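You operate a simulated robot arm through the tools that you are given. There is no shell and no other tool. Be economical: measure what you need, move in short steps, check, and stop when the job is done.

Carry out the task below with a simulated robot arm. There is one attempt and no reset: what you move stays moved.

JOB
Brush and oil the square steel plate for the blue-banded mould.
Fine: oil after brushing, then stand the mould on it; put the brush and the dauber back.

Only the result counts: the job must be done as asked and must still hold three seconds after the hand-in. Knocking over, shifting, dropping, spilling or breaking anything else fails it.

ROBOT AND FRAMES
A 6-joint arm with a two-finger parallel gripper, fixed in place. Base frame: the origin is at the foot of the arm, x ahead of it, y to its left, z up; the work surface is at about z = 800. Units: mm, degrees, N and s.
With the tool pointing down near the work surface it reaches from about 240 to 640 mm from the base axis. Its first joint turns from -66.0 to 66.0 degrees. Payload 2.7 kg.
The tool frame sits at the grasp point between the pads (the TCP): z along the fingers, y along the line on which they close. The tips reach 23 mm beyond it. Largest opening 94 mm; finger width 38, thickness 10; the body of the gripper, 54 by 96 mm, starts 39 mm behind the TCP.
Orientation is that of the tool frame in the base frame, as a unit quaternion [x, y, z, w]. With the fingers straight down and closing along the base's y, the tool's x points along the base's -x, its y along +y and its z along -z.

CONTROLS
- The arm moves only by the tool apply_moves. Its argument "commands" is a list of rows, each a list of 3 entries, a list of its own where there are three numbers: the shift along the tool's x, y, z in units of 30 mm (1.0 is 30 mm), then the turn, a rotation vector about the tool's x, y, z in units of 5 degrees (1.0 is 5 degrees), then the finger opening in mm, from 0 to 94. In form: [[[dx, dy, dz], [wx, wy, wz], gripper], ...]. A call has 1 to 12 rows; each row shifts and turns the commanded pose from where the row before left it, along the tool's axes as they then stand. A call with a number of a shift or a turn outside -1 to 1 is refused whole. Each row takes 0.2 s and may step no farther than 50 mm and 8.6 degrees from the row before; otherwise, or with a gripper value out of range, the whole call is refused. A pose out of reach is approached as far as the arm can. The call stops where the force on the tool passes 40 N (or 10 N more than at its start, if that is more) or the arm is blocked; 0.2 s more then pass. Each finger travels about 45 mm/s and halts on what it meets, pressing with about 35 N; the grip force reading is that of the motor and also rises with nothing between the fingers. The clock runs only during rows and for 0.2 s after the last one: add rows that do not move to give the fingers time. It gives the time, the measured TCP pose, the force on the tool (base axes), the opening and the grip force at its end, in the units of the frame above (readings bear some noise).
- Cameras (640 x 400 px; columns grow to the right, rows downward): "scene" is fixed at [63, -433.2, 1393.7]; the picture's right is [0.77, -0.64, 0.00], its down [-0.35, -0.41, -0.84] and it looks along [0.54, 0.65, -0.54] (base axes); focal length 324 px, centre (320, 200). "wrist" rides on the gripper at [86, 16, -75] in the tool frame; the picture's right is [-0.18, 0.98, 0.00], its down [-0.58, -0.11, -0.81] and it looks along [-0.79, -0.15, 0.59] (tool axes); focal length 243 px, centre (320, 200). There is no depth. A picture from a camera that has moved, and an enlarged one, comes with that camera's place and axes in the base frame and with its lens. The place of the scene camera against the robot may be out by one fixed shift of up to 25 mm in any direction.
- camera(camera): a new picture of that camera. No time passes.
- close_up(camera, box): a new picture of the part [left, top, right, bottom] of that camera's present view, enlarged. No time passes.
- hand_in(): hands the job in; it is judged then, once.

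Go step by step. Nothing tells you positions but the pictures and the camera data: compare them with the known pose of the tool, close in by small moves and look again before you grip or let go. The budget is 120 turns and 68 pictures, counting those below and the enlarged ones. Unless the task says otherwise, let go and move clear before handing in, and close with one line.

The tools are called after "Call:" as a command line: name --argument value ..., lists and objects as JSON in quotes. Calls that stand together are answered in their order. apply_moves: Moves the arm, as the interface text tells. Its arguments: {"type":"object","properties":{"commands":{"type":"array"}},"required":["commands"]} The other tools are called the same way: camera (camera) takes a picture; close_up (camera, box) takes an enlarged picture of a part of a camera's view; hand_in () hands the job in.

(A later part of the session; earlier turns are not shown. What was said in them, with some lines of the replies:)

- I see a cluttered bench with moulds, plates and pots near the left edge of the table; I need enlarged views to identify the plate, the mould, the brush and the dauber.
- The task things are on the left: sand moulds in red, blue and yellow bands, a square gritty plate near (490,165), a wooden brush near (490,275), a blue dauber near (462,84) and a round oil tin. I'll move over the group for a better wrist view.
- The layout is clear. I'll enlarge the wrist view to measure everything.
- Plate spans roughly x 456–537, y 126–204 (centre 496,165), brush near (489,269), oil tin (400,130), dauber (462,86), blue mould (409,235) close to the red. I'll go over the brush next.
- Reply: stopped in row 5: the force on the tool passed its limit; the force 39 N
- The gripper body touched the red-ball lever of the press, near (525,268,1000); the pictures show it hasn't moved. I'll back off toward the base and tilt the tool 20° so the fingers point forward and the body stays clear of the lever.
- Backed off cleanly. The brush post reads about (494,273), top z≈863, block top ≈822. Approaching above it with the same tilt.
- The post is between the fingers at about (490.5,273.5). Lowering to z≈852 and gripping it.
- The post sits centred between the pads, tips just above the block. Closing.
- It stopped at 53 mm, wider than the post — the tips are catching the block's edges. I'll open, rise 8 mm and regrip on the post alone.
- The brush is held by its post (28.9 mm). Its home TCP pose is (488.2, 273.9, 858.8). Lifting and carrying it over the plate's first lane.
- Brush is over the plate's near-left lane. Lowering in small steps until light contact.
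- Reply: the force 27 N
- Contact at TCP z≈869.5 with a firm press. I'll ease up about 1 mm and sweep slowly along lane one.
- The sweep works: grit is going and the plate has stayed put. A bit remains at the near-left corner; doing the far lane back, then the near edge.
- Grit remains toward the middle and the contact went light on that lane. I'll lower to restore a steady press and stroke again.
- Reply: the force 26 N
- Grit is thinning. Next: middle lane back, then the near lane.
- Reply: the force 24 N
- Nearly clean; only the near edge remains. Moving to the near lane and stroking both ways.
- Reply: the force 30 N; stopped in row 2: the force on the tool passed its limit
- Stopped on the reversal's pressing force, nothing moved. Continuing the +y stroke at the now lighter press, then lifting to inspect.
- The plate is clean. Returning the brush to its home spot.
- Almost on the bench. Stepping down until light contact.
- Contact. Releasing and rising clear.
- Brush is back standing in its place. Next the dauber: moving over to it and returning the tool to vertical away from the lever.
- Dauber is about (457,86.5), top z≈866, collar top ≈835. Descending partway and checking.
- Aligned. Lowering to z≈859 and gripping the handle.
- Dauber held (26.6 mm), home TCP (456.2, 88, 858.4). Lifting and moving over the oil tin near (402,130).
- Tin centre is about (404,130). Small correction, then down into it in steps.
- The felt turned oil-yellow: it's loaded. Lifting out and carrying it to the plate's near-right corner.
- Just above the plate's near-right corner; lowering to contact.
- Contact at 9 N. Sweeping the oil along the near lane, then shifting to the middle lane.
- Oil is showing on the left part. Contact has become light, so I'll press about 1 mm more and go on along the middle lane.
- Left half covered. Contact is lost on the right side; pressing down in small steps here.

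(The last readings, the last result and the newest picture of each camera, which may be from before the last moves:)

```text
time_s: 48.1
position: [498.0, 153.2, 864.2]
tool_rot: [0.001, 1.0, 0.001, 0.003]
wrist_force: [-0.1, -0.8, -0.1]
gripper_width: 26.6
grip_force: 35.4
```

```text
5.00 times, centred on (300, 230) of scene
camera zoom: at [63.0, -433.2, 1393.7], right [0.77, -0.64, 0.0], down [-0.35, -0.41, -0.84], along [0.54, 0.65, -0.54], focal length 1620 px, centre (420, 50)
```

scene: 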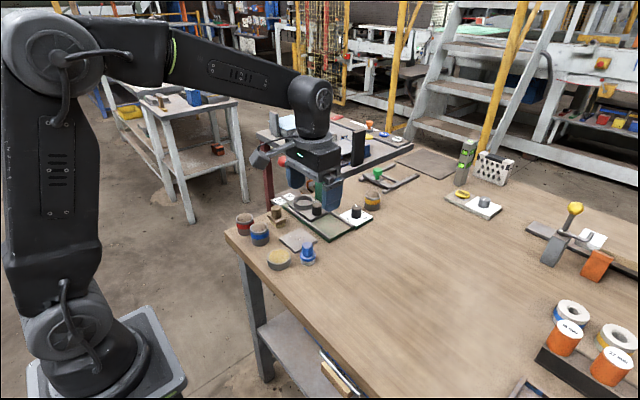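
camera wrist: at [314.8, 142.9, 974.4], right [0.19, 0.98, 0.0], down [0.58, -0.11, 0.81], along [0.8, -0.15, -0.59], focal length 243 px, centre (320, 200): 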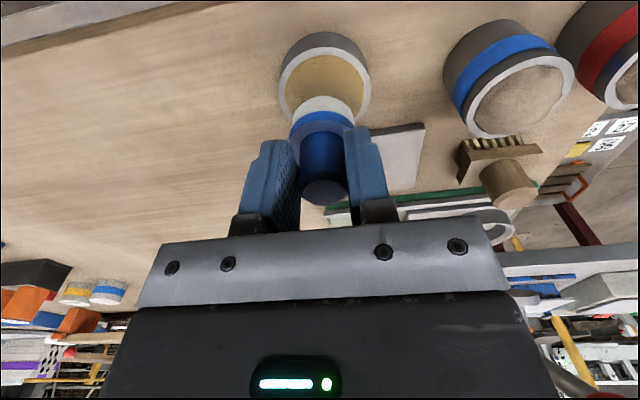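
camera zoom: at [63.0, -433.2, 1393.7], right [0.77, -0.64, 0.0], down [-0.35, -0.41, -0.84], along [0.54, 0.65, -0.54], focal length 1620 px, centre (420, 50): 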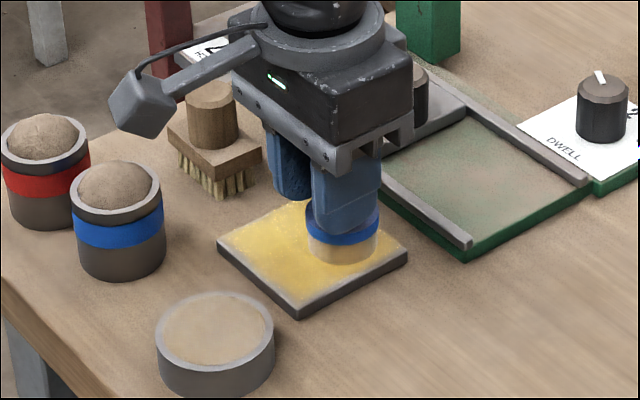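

Near part is well oiled. Now the far lane: move to it, press, and sweep.

Call:
apply_moves --commands '[[[-0.4, -0.25, -0.03], [0, 0, 0], 10], [[-0.4, -0.25, 0], [0, 0, 0], 10], [[0, 0, 0.04], [0, 0, 0], 10], [[0, 0, 0.03], [0, 0, 0], 10], [[0, 0, 0], [0, 0, 0], 10]]'

```text
time_s: 49.4
position: [520.5, 137.8, 863.4]
tool_rot: [0.003, 1.0, 0.001, 0.003]
wrist_force: [0.1, -1.3, 2.9]
gripper_width: 26.7
grip_force: 35.0
```

Call:
apply_moves --commands '[[[0, 0, 0.025], [0, 0, 0], 10], [[0, 0.3, 0], [0, 0, 0], 10], [[0, 0.3, 0.005], [0, 0, 0], 10], [[0, 0.3, 0.005], [0, 0, 0], 10], [[0, 0.3, 0.005], [0, 0, 0], 10], [[0, 0.3, 0], [0, 0, 0], 10], [[0, 0.3, 0], [0, 0, 0], 10], [[0, 0, 0], [0, 0, 0], 10]]'

Call:
close_up --camera "scene" --box '[240, 190, 360, 270]'

Call:
camera --camera "wrist"

```text
time_s: 51.1
position: [521.7, 192.8, 863.7]
tool_rot: [0.003, 1.0, 0.001, 0.003]
wrist_force: [1.0, -5.9, 15.4]
gripper_width: 26.7
grip_force: 35.0
```

```text
5.00 times, centred on (300, 230) of scene
camera zoom: at [62.8, -433.4, 1393.6], right [0.77, -0.64, 0.0], down [-0.35, -0.41, -0.84], along [0.54, 0.65, -0.54], focal length 1620 px, centre (420, 50)
```

zoom: 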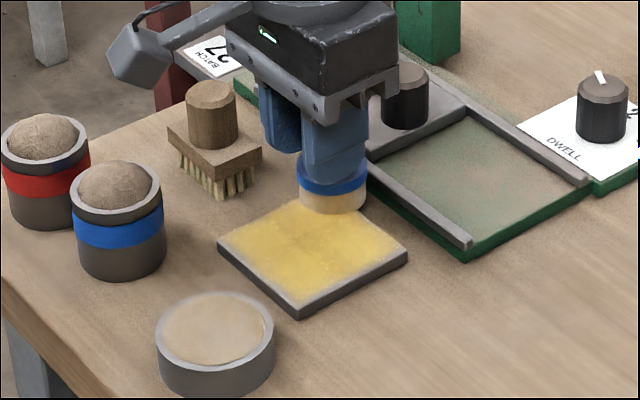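

```text
28 pictures are left
camera wrist: at [434.4, 210.1, 937.9], right [0.19, 0.98, 0.0], down [0.58, -0.11, 0.81], along [0.8, -0.15, -0.59], focal length 243 px, centre (320, 200)
```

wrist: 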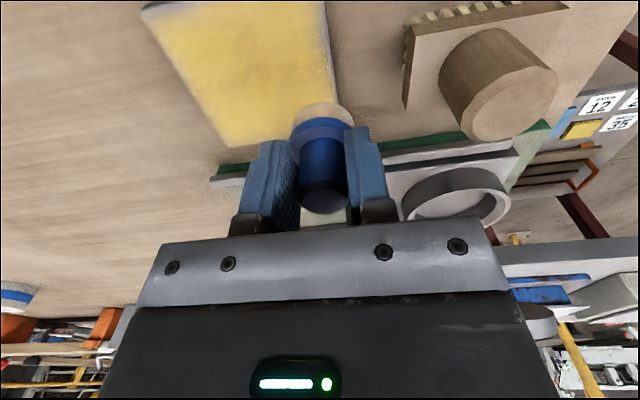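

The plate is evenly oiled. Lifting the dauber and returning it to its home at (456,88).

Call:
apply_moves --commands '[[[0, 0, -0.6], [0, 0, 0], 10], [[0, 0, -0.5], [0, 0, 0], 10], [[0.44, -0.7, 0], [0, 0, 0], 10], [[0.44, -0.7, 0], [0, 0, 0], 10], [[0.44, -0.7, 0], [0, 0, 0], 10], [[0.44, -0.7, 0], [0, 0, 0], 10], [[0.44, -0.7, 0], [0, 0, 0], 10], [[0, 0, 0.5], [0, 0, 0], 10], [[0, 0, 0.5], [0, 0, 0], 10], [[0, 0, 0.2], [0, 0, 0], 10], [[0, 0, 0], [0, 0, 0], 10]]'

Call:
close_up --camera "scene" --box '[240, 190, 360, 270]'

```text
time_s: 53.5
position: [453.9, 87.5, 859.3]
tool_rot: [0.002, 1.0, 0.001, 0.004]
wrist_force: [-0.5, -0.7, -1.1]
gripper_width: 26.5
grip_force: 35.0
```

```text
5.00 times, centred on (300, 230) of scene
camera zoom: at [63.0, -433.2, 1393.7], right [0.77, -0.64, 0.0], down [-0.35, -0.41, -0.84], along [0.54, 0.65, -0.54], focal length 1620 px, centre (420, 50)
```

zoom: 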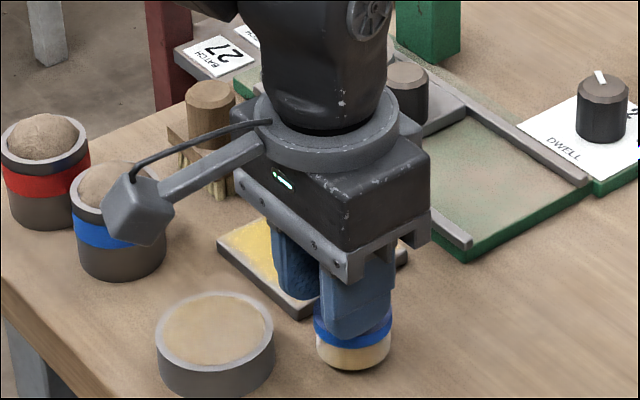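

Call:
apply_moves --commands '[[[-0.05, 0, 0.07], [0, 0, 0], 10], [[0, 0, 0.05], [0, 0, 0], 10], [[0, 0, 0], [0, 0, 0], 10]]'

```text
time_s: 54.4
position: [454.9, 87.8, 854.9]
tool_rot: [0.002, 1.0, 0.001, 0.003]
wrist_force: [-0.7, 0.2, 0.2]
gripper_width: 26.5
grip_force: 35.0
```

Call:
apply_moves --commands '[[[0, 0, 0.04], [0, 0, 0], 10], [[0, 0, 0.03], [0, 0, 0], 10], [[0, 0, 0], [0, 0, 0], 10]]'

```text
time_s: 55.1
position: [456.1, 88.7, 853.9]
tool_rot: [0.002, 1.0, 0.001, 0.004]
wrist_force: [0.2, -0.5, 0.9]
gripper_width: 26.9
grip_force: 35.0
```

Call:
apply_moves --commands '[[[0, 0, 0.03], [0, 0, 0], 10], [[0, 0, 0], [0, 0, 0], 10]]'

```text
time_s: 55.8
position: [456.1, 87.7, 854.2]
tool_rot: [0.001, 1.0, 0.001, 0.003]
wrist_force: [-5.1, -2.1, 17.2]
gripper_width: 26.8
grip_force: 35.2
```

On the bench. Releasing, rising, and starting the 90° wrist turn so the fingers will close along x on the mould (red mould is too close in y).

Call:
apply_moves --commands '[[[0, 0, 0], [0, 0, 0], 45], [[0, 0, 0], [0, 0, 0], 60], [[0, 0, 0], [0, 0, 0], 60], [[0, 0, -0.5], [0, 0, 0], 60], [[0, 0, -0.7], [0, 0, 0], 60], [[0, 0, -0.9], [0, 0, 0], 80], [[0, 0, -0.9], [0, 0, 0], 94], [[0, 0, -0.5], [0, 0, -1], 94], [[0, 0, 0], [0, 0, -1], 94], [[0, 0, 0], [0, 0, -1], 94], [[0, 0, 0], [0, 0, -1], 94]]'

Call:
apply_moves --commands '[[[0, 0, 0], [0, 0, -1], 94], [[0, 0, 0], [0, 0, -1], 94], [[0, 0, 0], [0, 0, -1], 94], [[0, 0, 0], [0, 0, -1], 94], [[0, 0, 0], [0, 0, -1], 94], [[0, 0, 0], [0, 0, -1], 94], [[0, 0, 0], [0, 0, -1], 94], [[0, 0, 0], [0, 0, -1], 94], [[0, 0, 0], [0, 0, -1], 94], [[0, 0, 0], [0, 0, -1], 94], [[0, 0, 0], [0, 0, -1], 94], [[0, 0, 0], [0, 0, -1], 94]]'

Call:
apply_moves --commands '[[[0, 0, 0], [0, 0, -1], 94], [[0, 0, 0], [0, 0, -1], 94], [[0, 0, 0], [0, 0, 0], 94]]'

Call:
close_up --camera "scene" --box '[220, 150, 400, 280]'

Call:
camera --camera "wrist"

```text
time_s: 58.1
position: [453.9, 87.0, 957.7]
tool_rot: [-0.172, 0.985, 0.001, 0.003]
wrist_force: [-0.6, -0.2, 0.6]
gripper_width: 94.1
grip_force: 0.1
```

```text
time_s: 60.8
position: [455.1, 86.8, 958.1]
tool_rot: [-0.642, 0.767, -0.001, 0.003]
wrist_force: [-0.7, 0.7, -0.2]
gripper_width: 94.2
grip_force: 0.1
```

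```text
time_s: 61.5
position: [452.8, 86.4, 957.4]
tool_rot: [-0.706, 0.708, -0.002, 0.002]
wrist_force: [-0.3, -0.2, 0.1]
gripper_width: 94.2
grip_force: 0.0
```

```text
3.08 times, centred on (310, 215) of scene
camera zoom: at [63.0, -433.2, 1393.7], right [0.77, -0.64, 0.0], down [-0.35, -0.41, -0.84], along [0.54, 0.65, -0.54], focal length 997 px, centre (351, 154)
```

zoom: 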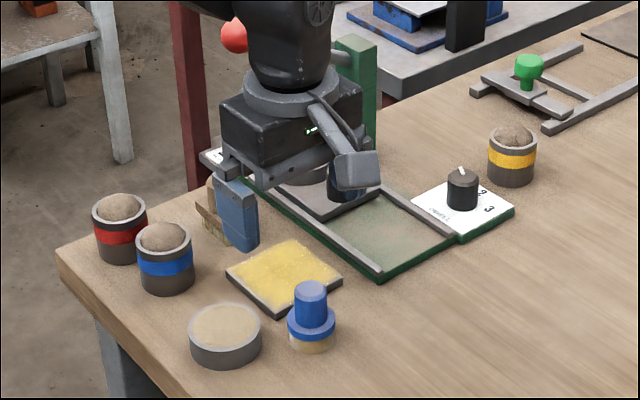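

```text
25 pictures are left
camera wrist: at [438.8, 0.8, 1032.2], right [-0.98, 0.19, -0.01], down [0.11, 0.58, 0.81], along [0.15, 0.79, -0.59], focal length 243 px, centre (320, 200)
```

wrist: 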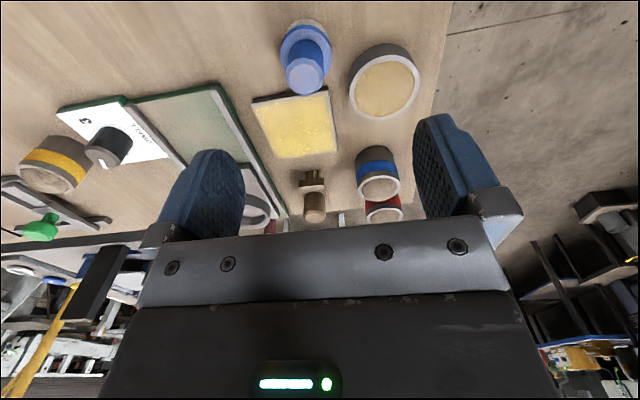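

Turned as planned with the camera on the -y side; the dauber stands in place. Moving over the blue mould.

Call:
apply_moves --commands '[[[-0.99, 0.287, 0], [0, 0, 0], 94], [[-0.99, 0.287, 0], [0, 0, 0], 94], [[-0.99, 0.287, 0], [0, 0, 0], 94], [[-0.99, 0.287, 0], [0, 0, 0], 94], [[-0.9, 0.287, 0.5], [0, 0, 0], 94], [[0, 0, 0.6], [0, 0, 0], 94], [[0, 0, 0], [0, 0, 0], 94]]'

Call:
camera --camera "wrist"

Call:
close_up --camera "scene" --box '[220, 150, 400, 280]'

```text
time_s: 63.1
position: [414.0, 233.6, 926.3]
tool_rot: [-0.705, 0.709, -0.002, 0.003]
wrist_force: [0.2, 0.4, -0.5]
gripper_width: 93.9
grip_force: 0.1
```

```text
24 pictures are left
camera wrist: at [398.0, 147.1, 1000.8], right [-0.98, 0.19, -0.01], down [0.11, 0.58, 0.81], along [0.16, 0.79, -0.59], focal length 243 px, centre (320, 200)
```

wrist: 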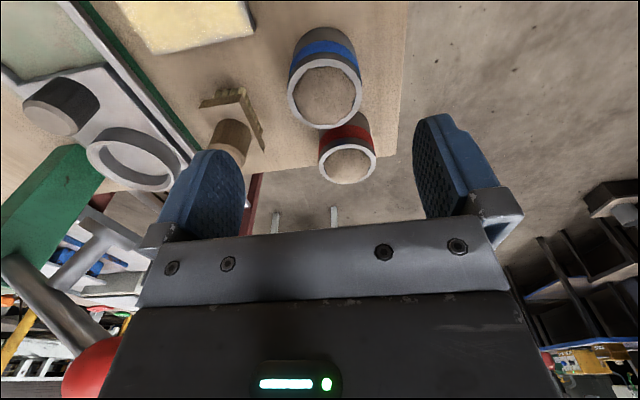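

```text
3.08 times, centred on (310, 215) of scene
camera zoom: at [63.0, -433.2, 1393.7], right [0.77, -0.64, 0.0], down [-0.35, -0.41, -0.84], along [0.54, 0.65, -0.54], focal length 997 px, centre (351, 154)
```

zoom: 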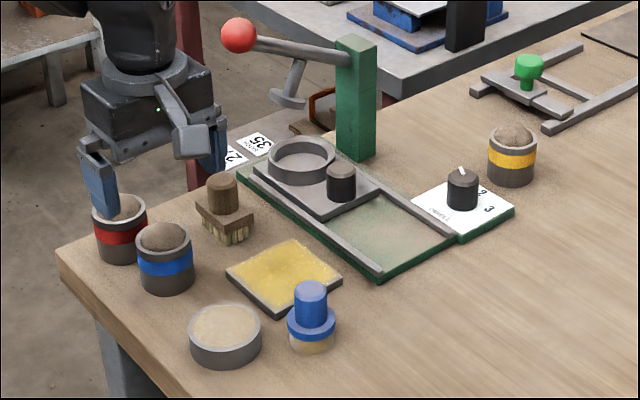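

Blue mould: centre ≈(413,237), rim z≈842, diameter ≈52. I'll lower to z≈885 with a narrower opening so the far finger clears the brush, and check.

Call:
apply_moves --commands '[[[-0.113, 0.03, 0.3], [0, 0, 0], 66], [[0, 0, 0.5], [0, 0, 0], 66], [[0, 0, 0.57], [0, 0, 0], 66], [[0, 0, 0], [0, 0, 0], 66]]'

Call:
camera --camera "wrist"

Call:
close_up --camera "scene" --box '[230, 190, 320, 250]'

```text
time_s: 64.2
position: [412.5, 236.4, 881.6]
tool_rot: [-0.705, 0.709, -0.001, 0.003]
wrist_force: [-0.3, -0.1, 0.8]
gripper_width: 65.9
grip_force: 0.1
```

```text
22 pictures are left
camera wrist: at [395.7, 151.9, 955.7], right [-0.98, 0.19, -0.01], down [0.11, 0.58, 0.81], along [0.16, 0.79, -0.59], focal length 243 px, centre (320, 200)
```

wrist: 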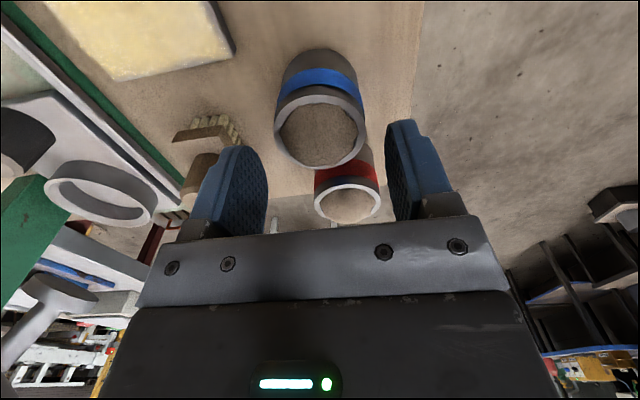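

```text
6.67 times, centred on (275, 220) of scene
camera zoom: at [63.0, -433.2, 1393.7], right [0.77, -0.64, 0.0], down [-0.35, -0.41, -0.84], along [0.54, 0.65, -0.54], focal length 2160 px, centre (620, 67)
```

zoom: 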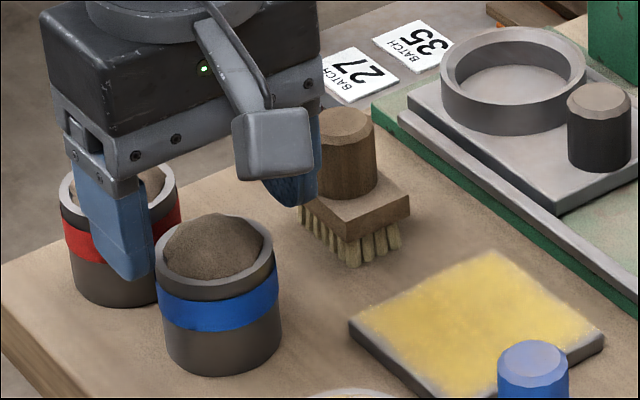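

Alignment is good (centre ≈(413.5,239)) and the far finger clears the brush by about 18 mm. Descending to z≈833.

Call:
apply_moves --commands '[[[-0.07, -0.03, 0.4], [0, 0, 0], 66], [[0, 0, 0.4], [0, 0, 0], 66], [[0, 0, 0.4], [0, 0, 0], 66], [[0, 0, 0.42], [0, 0, 0], 66], [[0, 0, 0], [0, 0, 0], 66]]'

Call:
camera --camera "wrist"

Call:
close_up --camera "scene" --box '[230, 190, 320, 250]'

```text
time_s: 65.3
position: [413.7, 237.9, 833.7]
tool_rot: [-0.705, 0.709, -0.002, 0.004]
wrist_force: [0.1, 0.3, 0.0]
gripper_width: 66.2
grip_force: 0.0
```

```text
20 pictures are left
camera wrist: at [397.2, 152.3, 908.4], right [-0.98, 0.19, -0.01], down [0.11, 0.58, 0.81], along [0.16, 0.79, -0.59], focal length 243 px, centre (320, 200)
```

wrist: 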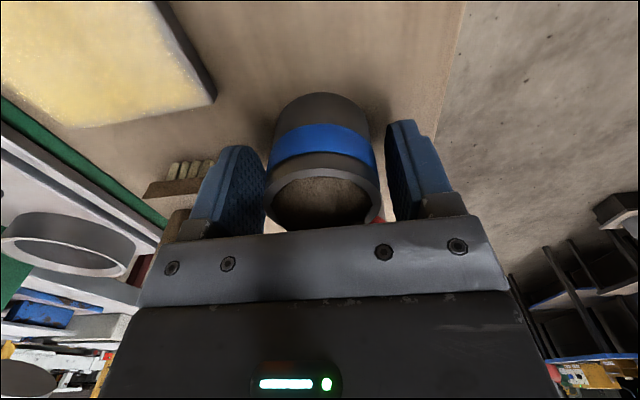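

```text
6.67 times, centred on (275, 220) of scene
camera zoom: at [63.0, -433.2, 1393.7], right [0.77, -0.64, 0.0], down [-0.35, -0.41, -0.84], along [0.54, 0.65, -0.54], focal length 2160 px, centre (620, 67)
```

zoom: 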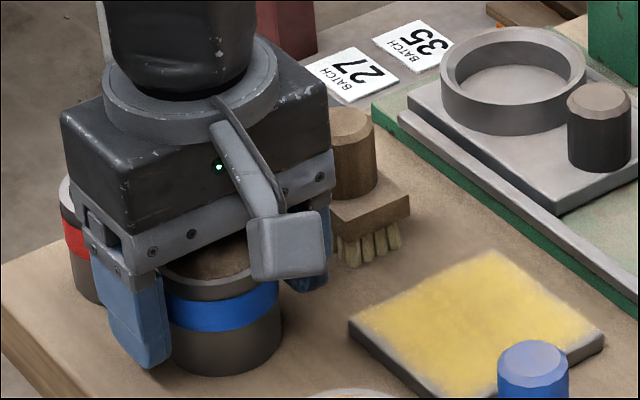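

The mould is centred between the pads. Closing.

Call:
apply_moves --commands '[[[0, 0, 0], [0, 0, 0], 56], [[0, 0, 0], [0, 0, 0], 48], [[0, 0, 0], [0, 0, 0], 40], [[0, 0, 0], [0, 0, 0], 36], [[0, 0, 0], [0, 0, 0], 36]]'

```text
time_s: 66.5
position: [413.3, 238.2, 833.8]
tool_rot: [-0.705, 0.709, 0.0, 0.003]
wrist_force: [-1.6, 0.0, -0.6]
gripper_width: 49.8
grip_force: 35.2
```

Gripped at 49.8 mm. Lifting straight up and carrying toward the plate, y first to stay away from the brush.

Call:
apply_moves --commands '[[[0, 0, -0.3], [0, 0, 0], 36], [[0, 0, -0.4], [0, 0, 0], 36], [[0, 0, -0.5], [0, 0, 0], 36], [[0.5, 0, 0], [0, 0, 0], 36], [[0.5, 0, 0], [0, 0, 0], 36], [[0.3, -0.55, 0], [0, 0, 0], 36], [[0.3, -0.55, 0], [0, 0, 0], 36], [[0.3, -0.55, 0], [0, 0, 0], 36], [[0.3, -0.55, 0], [0, 0, 0], 36], [[0.23, -0.55, 0], [0, 0, 0], 36], [[0, 0, 0], [0, 0, 0], 36]]'

Call:
camera --camera "wrist"

Call:
close_up --camera "scene" --box '[240, 190, 360, 270]'

```text
time_s: 69.0
position: [494.4, 165.0, 870.5]
tool_rot: [-0.706, 0.708, -0.002, 0.003]
wrist_force: [-0.1, -0.3, -4.1]
gripper_width: 49.6
grip_force: 34.3
```

```text
18 pictures are left
camera wrist: at [478.6, 79.4, 945.1], right [-0.98, 0.19, -0.01], down [0.11, 0.58, 0.81], along [0.15, 0.79, -0.59], focal length 243 px, centre (320, 200)
```

wrist: 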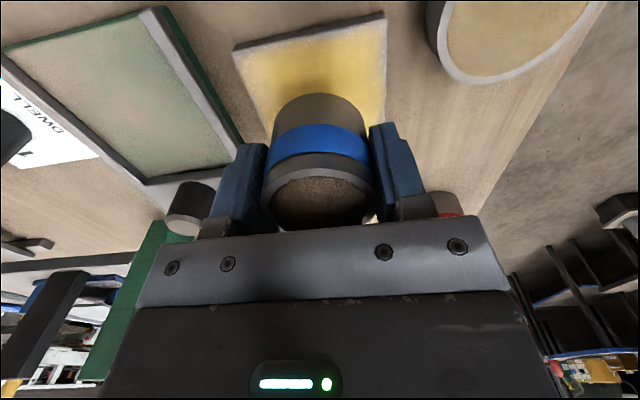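

```text
5.00 times, centred on (300, 230) of scene
camera zoom: at [63.1, -433.1, 1393.7], right [0.77, -0.64, 0.0], down [-0.35, -0.41, -0.84], along [0.54, 0.65, -0.54], focal length 1620 px, centre (420, 50)
```

zoom: 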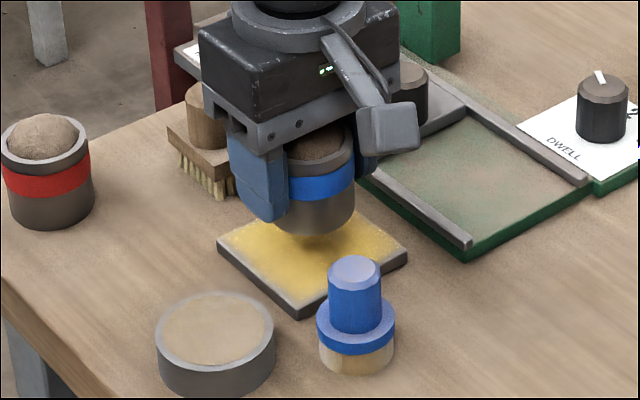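

The plate's centre reads (494,164), directly beneath the mould. Lowering gently.

Call:
apply_moves --commands '[[[0, 0, 0.3], [0, 0, 0], 36], [[0, 0, 0.3], [0, 0, 0], 36], [[0, 0, 0.17], [0, 0, 0], 36], [[0, 0, 0], [0, 0, 0], 36]]'

Call:
close_up --camera "scene" --box '[240, 190, 360, 270]'

```text
time_s: 70.0
position: [494.7, 164.7, 847.7]
tool_rot: [-0.706, 0.709, -0.001, 0.003]
wrist_force: [0.0, -0.1, -4.3]
gripper_width: 49.6
grip_force: 35.1
```

```text
5.00 times, centred on (300, 230) of scene
camera zoom: at [63.1, -433.1, 1393.7], right [0.77, -0.64, 0.0], down [-0.35, -0.41, -0.84], along [0.54, 0.65, -0.54], focal length 1620 px, centre (420, 50)
```

zoom: 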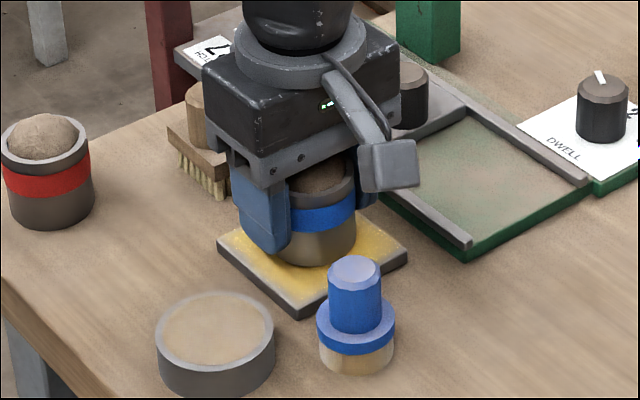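

Call:
apply_moves --commands '[[[0, 0, 0.05], [0, 0, 0], 36], [[0, 0, 0.04], [0, 0, 0], 36], [[0, 0, 0.03], [0, 0, 0], 36], [[0, 0, 0], [0, 0, 0], 36]]'

```text
time_s: 71.0
position: [495.4, 166.0, 844.0]
tool_rot: [-0.705, 0.709, -0.002, 0.003]
wrist_force: [-0.2, 0.0, -1.3]
gripper_width: 49.5
grip_force: 34.7
```

Weight is starting to transfer. One more small step.

Call:
apply_moves --commands '[[[0, 0, 0.025], [0, 0, 0], 36], [[0, 0, 0], [0, 0, 0], 36]]'

```text
time_s: 71.5
position: [494.4, 167.1, 843.7]
tool_rot: [-0.706, 0.708, -0.002, 0.003]
wrist_force: [-4.1, -2.1, 8.7]
gripper_width: 49.6
grip_force: 35.2
```

The mould stands on the plate. Opening and rising clear.

Call:
apply_moves --commands '[[[0, 0, 0], [0, 0, 0], 54], [[0, 0, 0], [0, 0, 0], 62], [[0, 0, 0], [0, 0, 0], 68], [[0, 0, 0], [0, 0, 0], 68], [[0, 0, -0.4], [0, 0, 0], 68], [[0, 0, -0.6], [0, 0, 0], 68], [[0, 0, -0.8], [0, 0, 0], 68], [[0, 0, -1], [0, 0, 0], 68], [[0, 0, -1], [0, 0, 0], 68], [[1, 0.5, 0], [0, 0, 0], 68], [[1, 0.5, 0], [0, 0, 0], 68], [[0, 0, 0], [0, 0, 0], 68]]'

Call:
close_up --camera "scene" --box '[220, 150, 400, 280]'

Call:
camera --camera "wrist"

```text
time_s: 74.2
position: [464.9, 104.1, 955.4]
tool_rot: [-0.706, 0.708, -0.002, 0.003]
wrist_force: [-0.3, 0.3, -0.5]
gripper_width: 68.0
grip_force: 0.1
```

```text
3.08 times, centred on (310, 215) of scene
camera zoom: at [63.0, -433.2, 1393.7], right [0.77, -0.64, 0.0], down [-0.35, -0.41, -0.84], along [0.54, 0.65, -0.54], focal length 997 px, centre (351, 154)
```

zoom: 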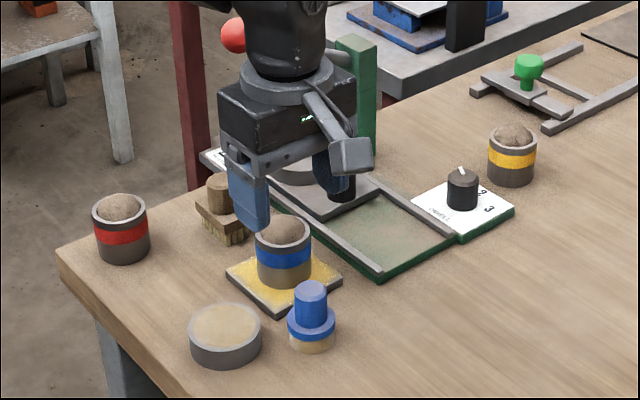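

```text
14 pictures are left
camera wrist: at [448.8, 19.4, 1030.0], right [-0.98, 0.19, -0.01], down [0.11, 0.58, 0.81], along [0.16, 0.79, -0.59], focal length 243 px, centre (320, 200)
```

wrist: 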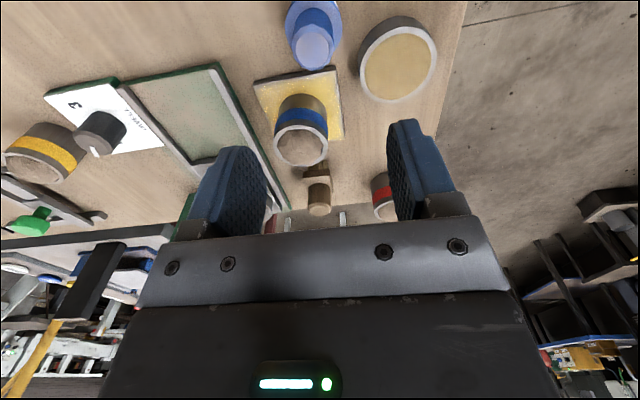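

The blue-banded mould stands centred on the oiled plate. The brush and dauber are back in their places, nothing else has moved, and the gripper is clear, so I'm handing in.

Call:
hand_in

```text
The job is handed in.
```

I brushed the square plate clean, then oiled it and stood the blue-banded mould upright at its centre. The dauber is back where it was, and the brush is back about 5 mm off its original spot.
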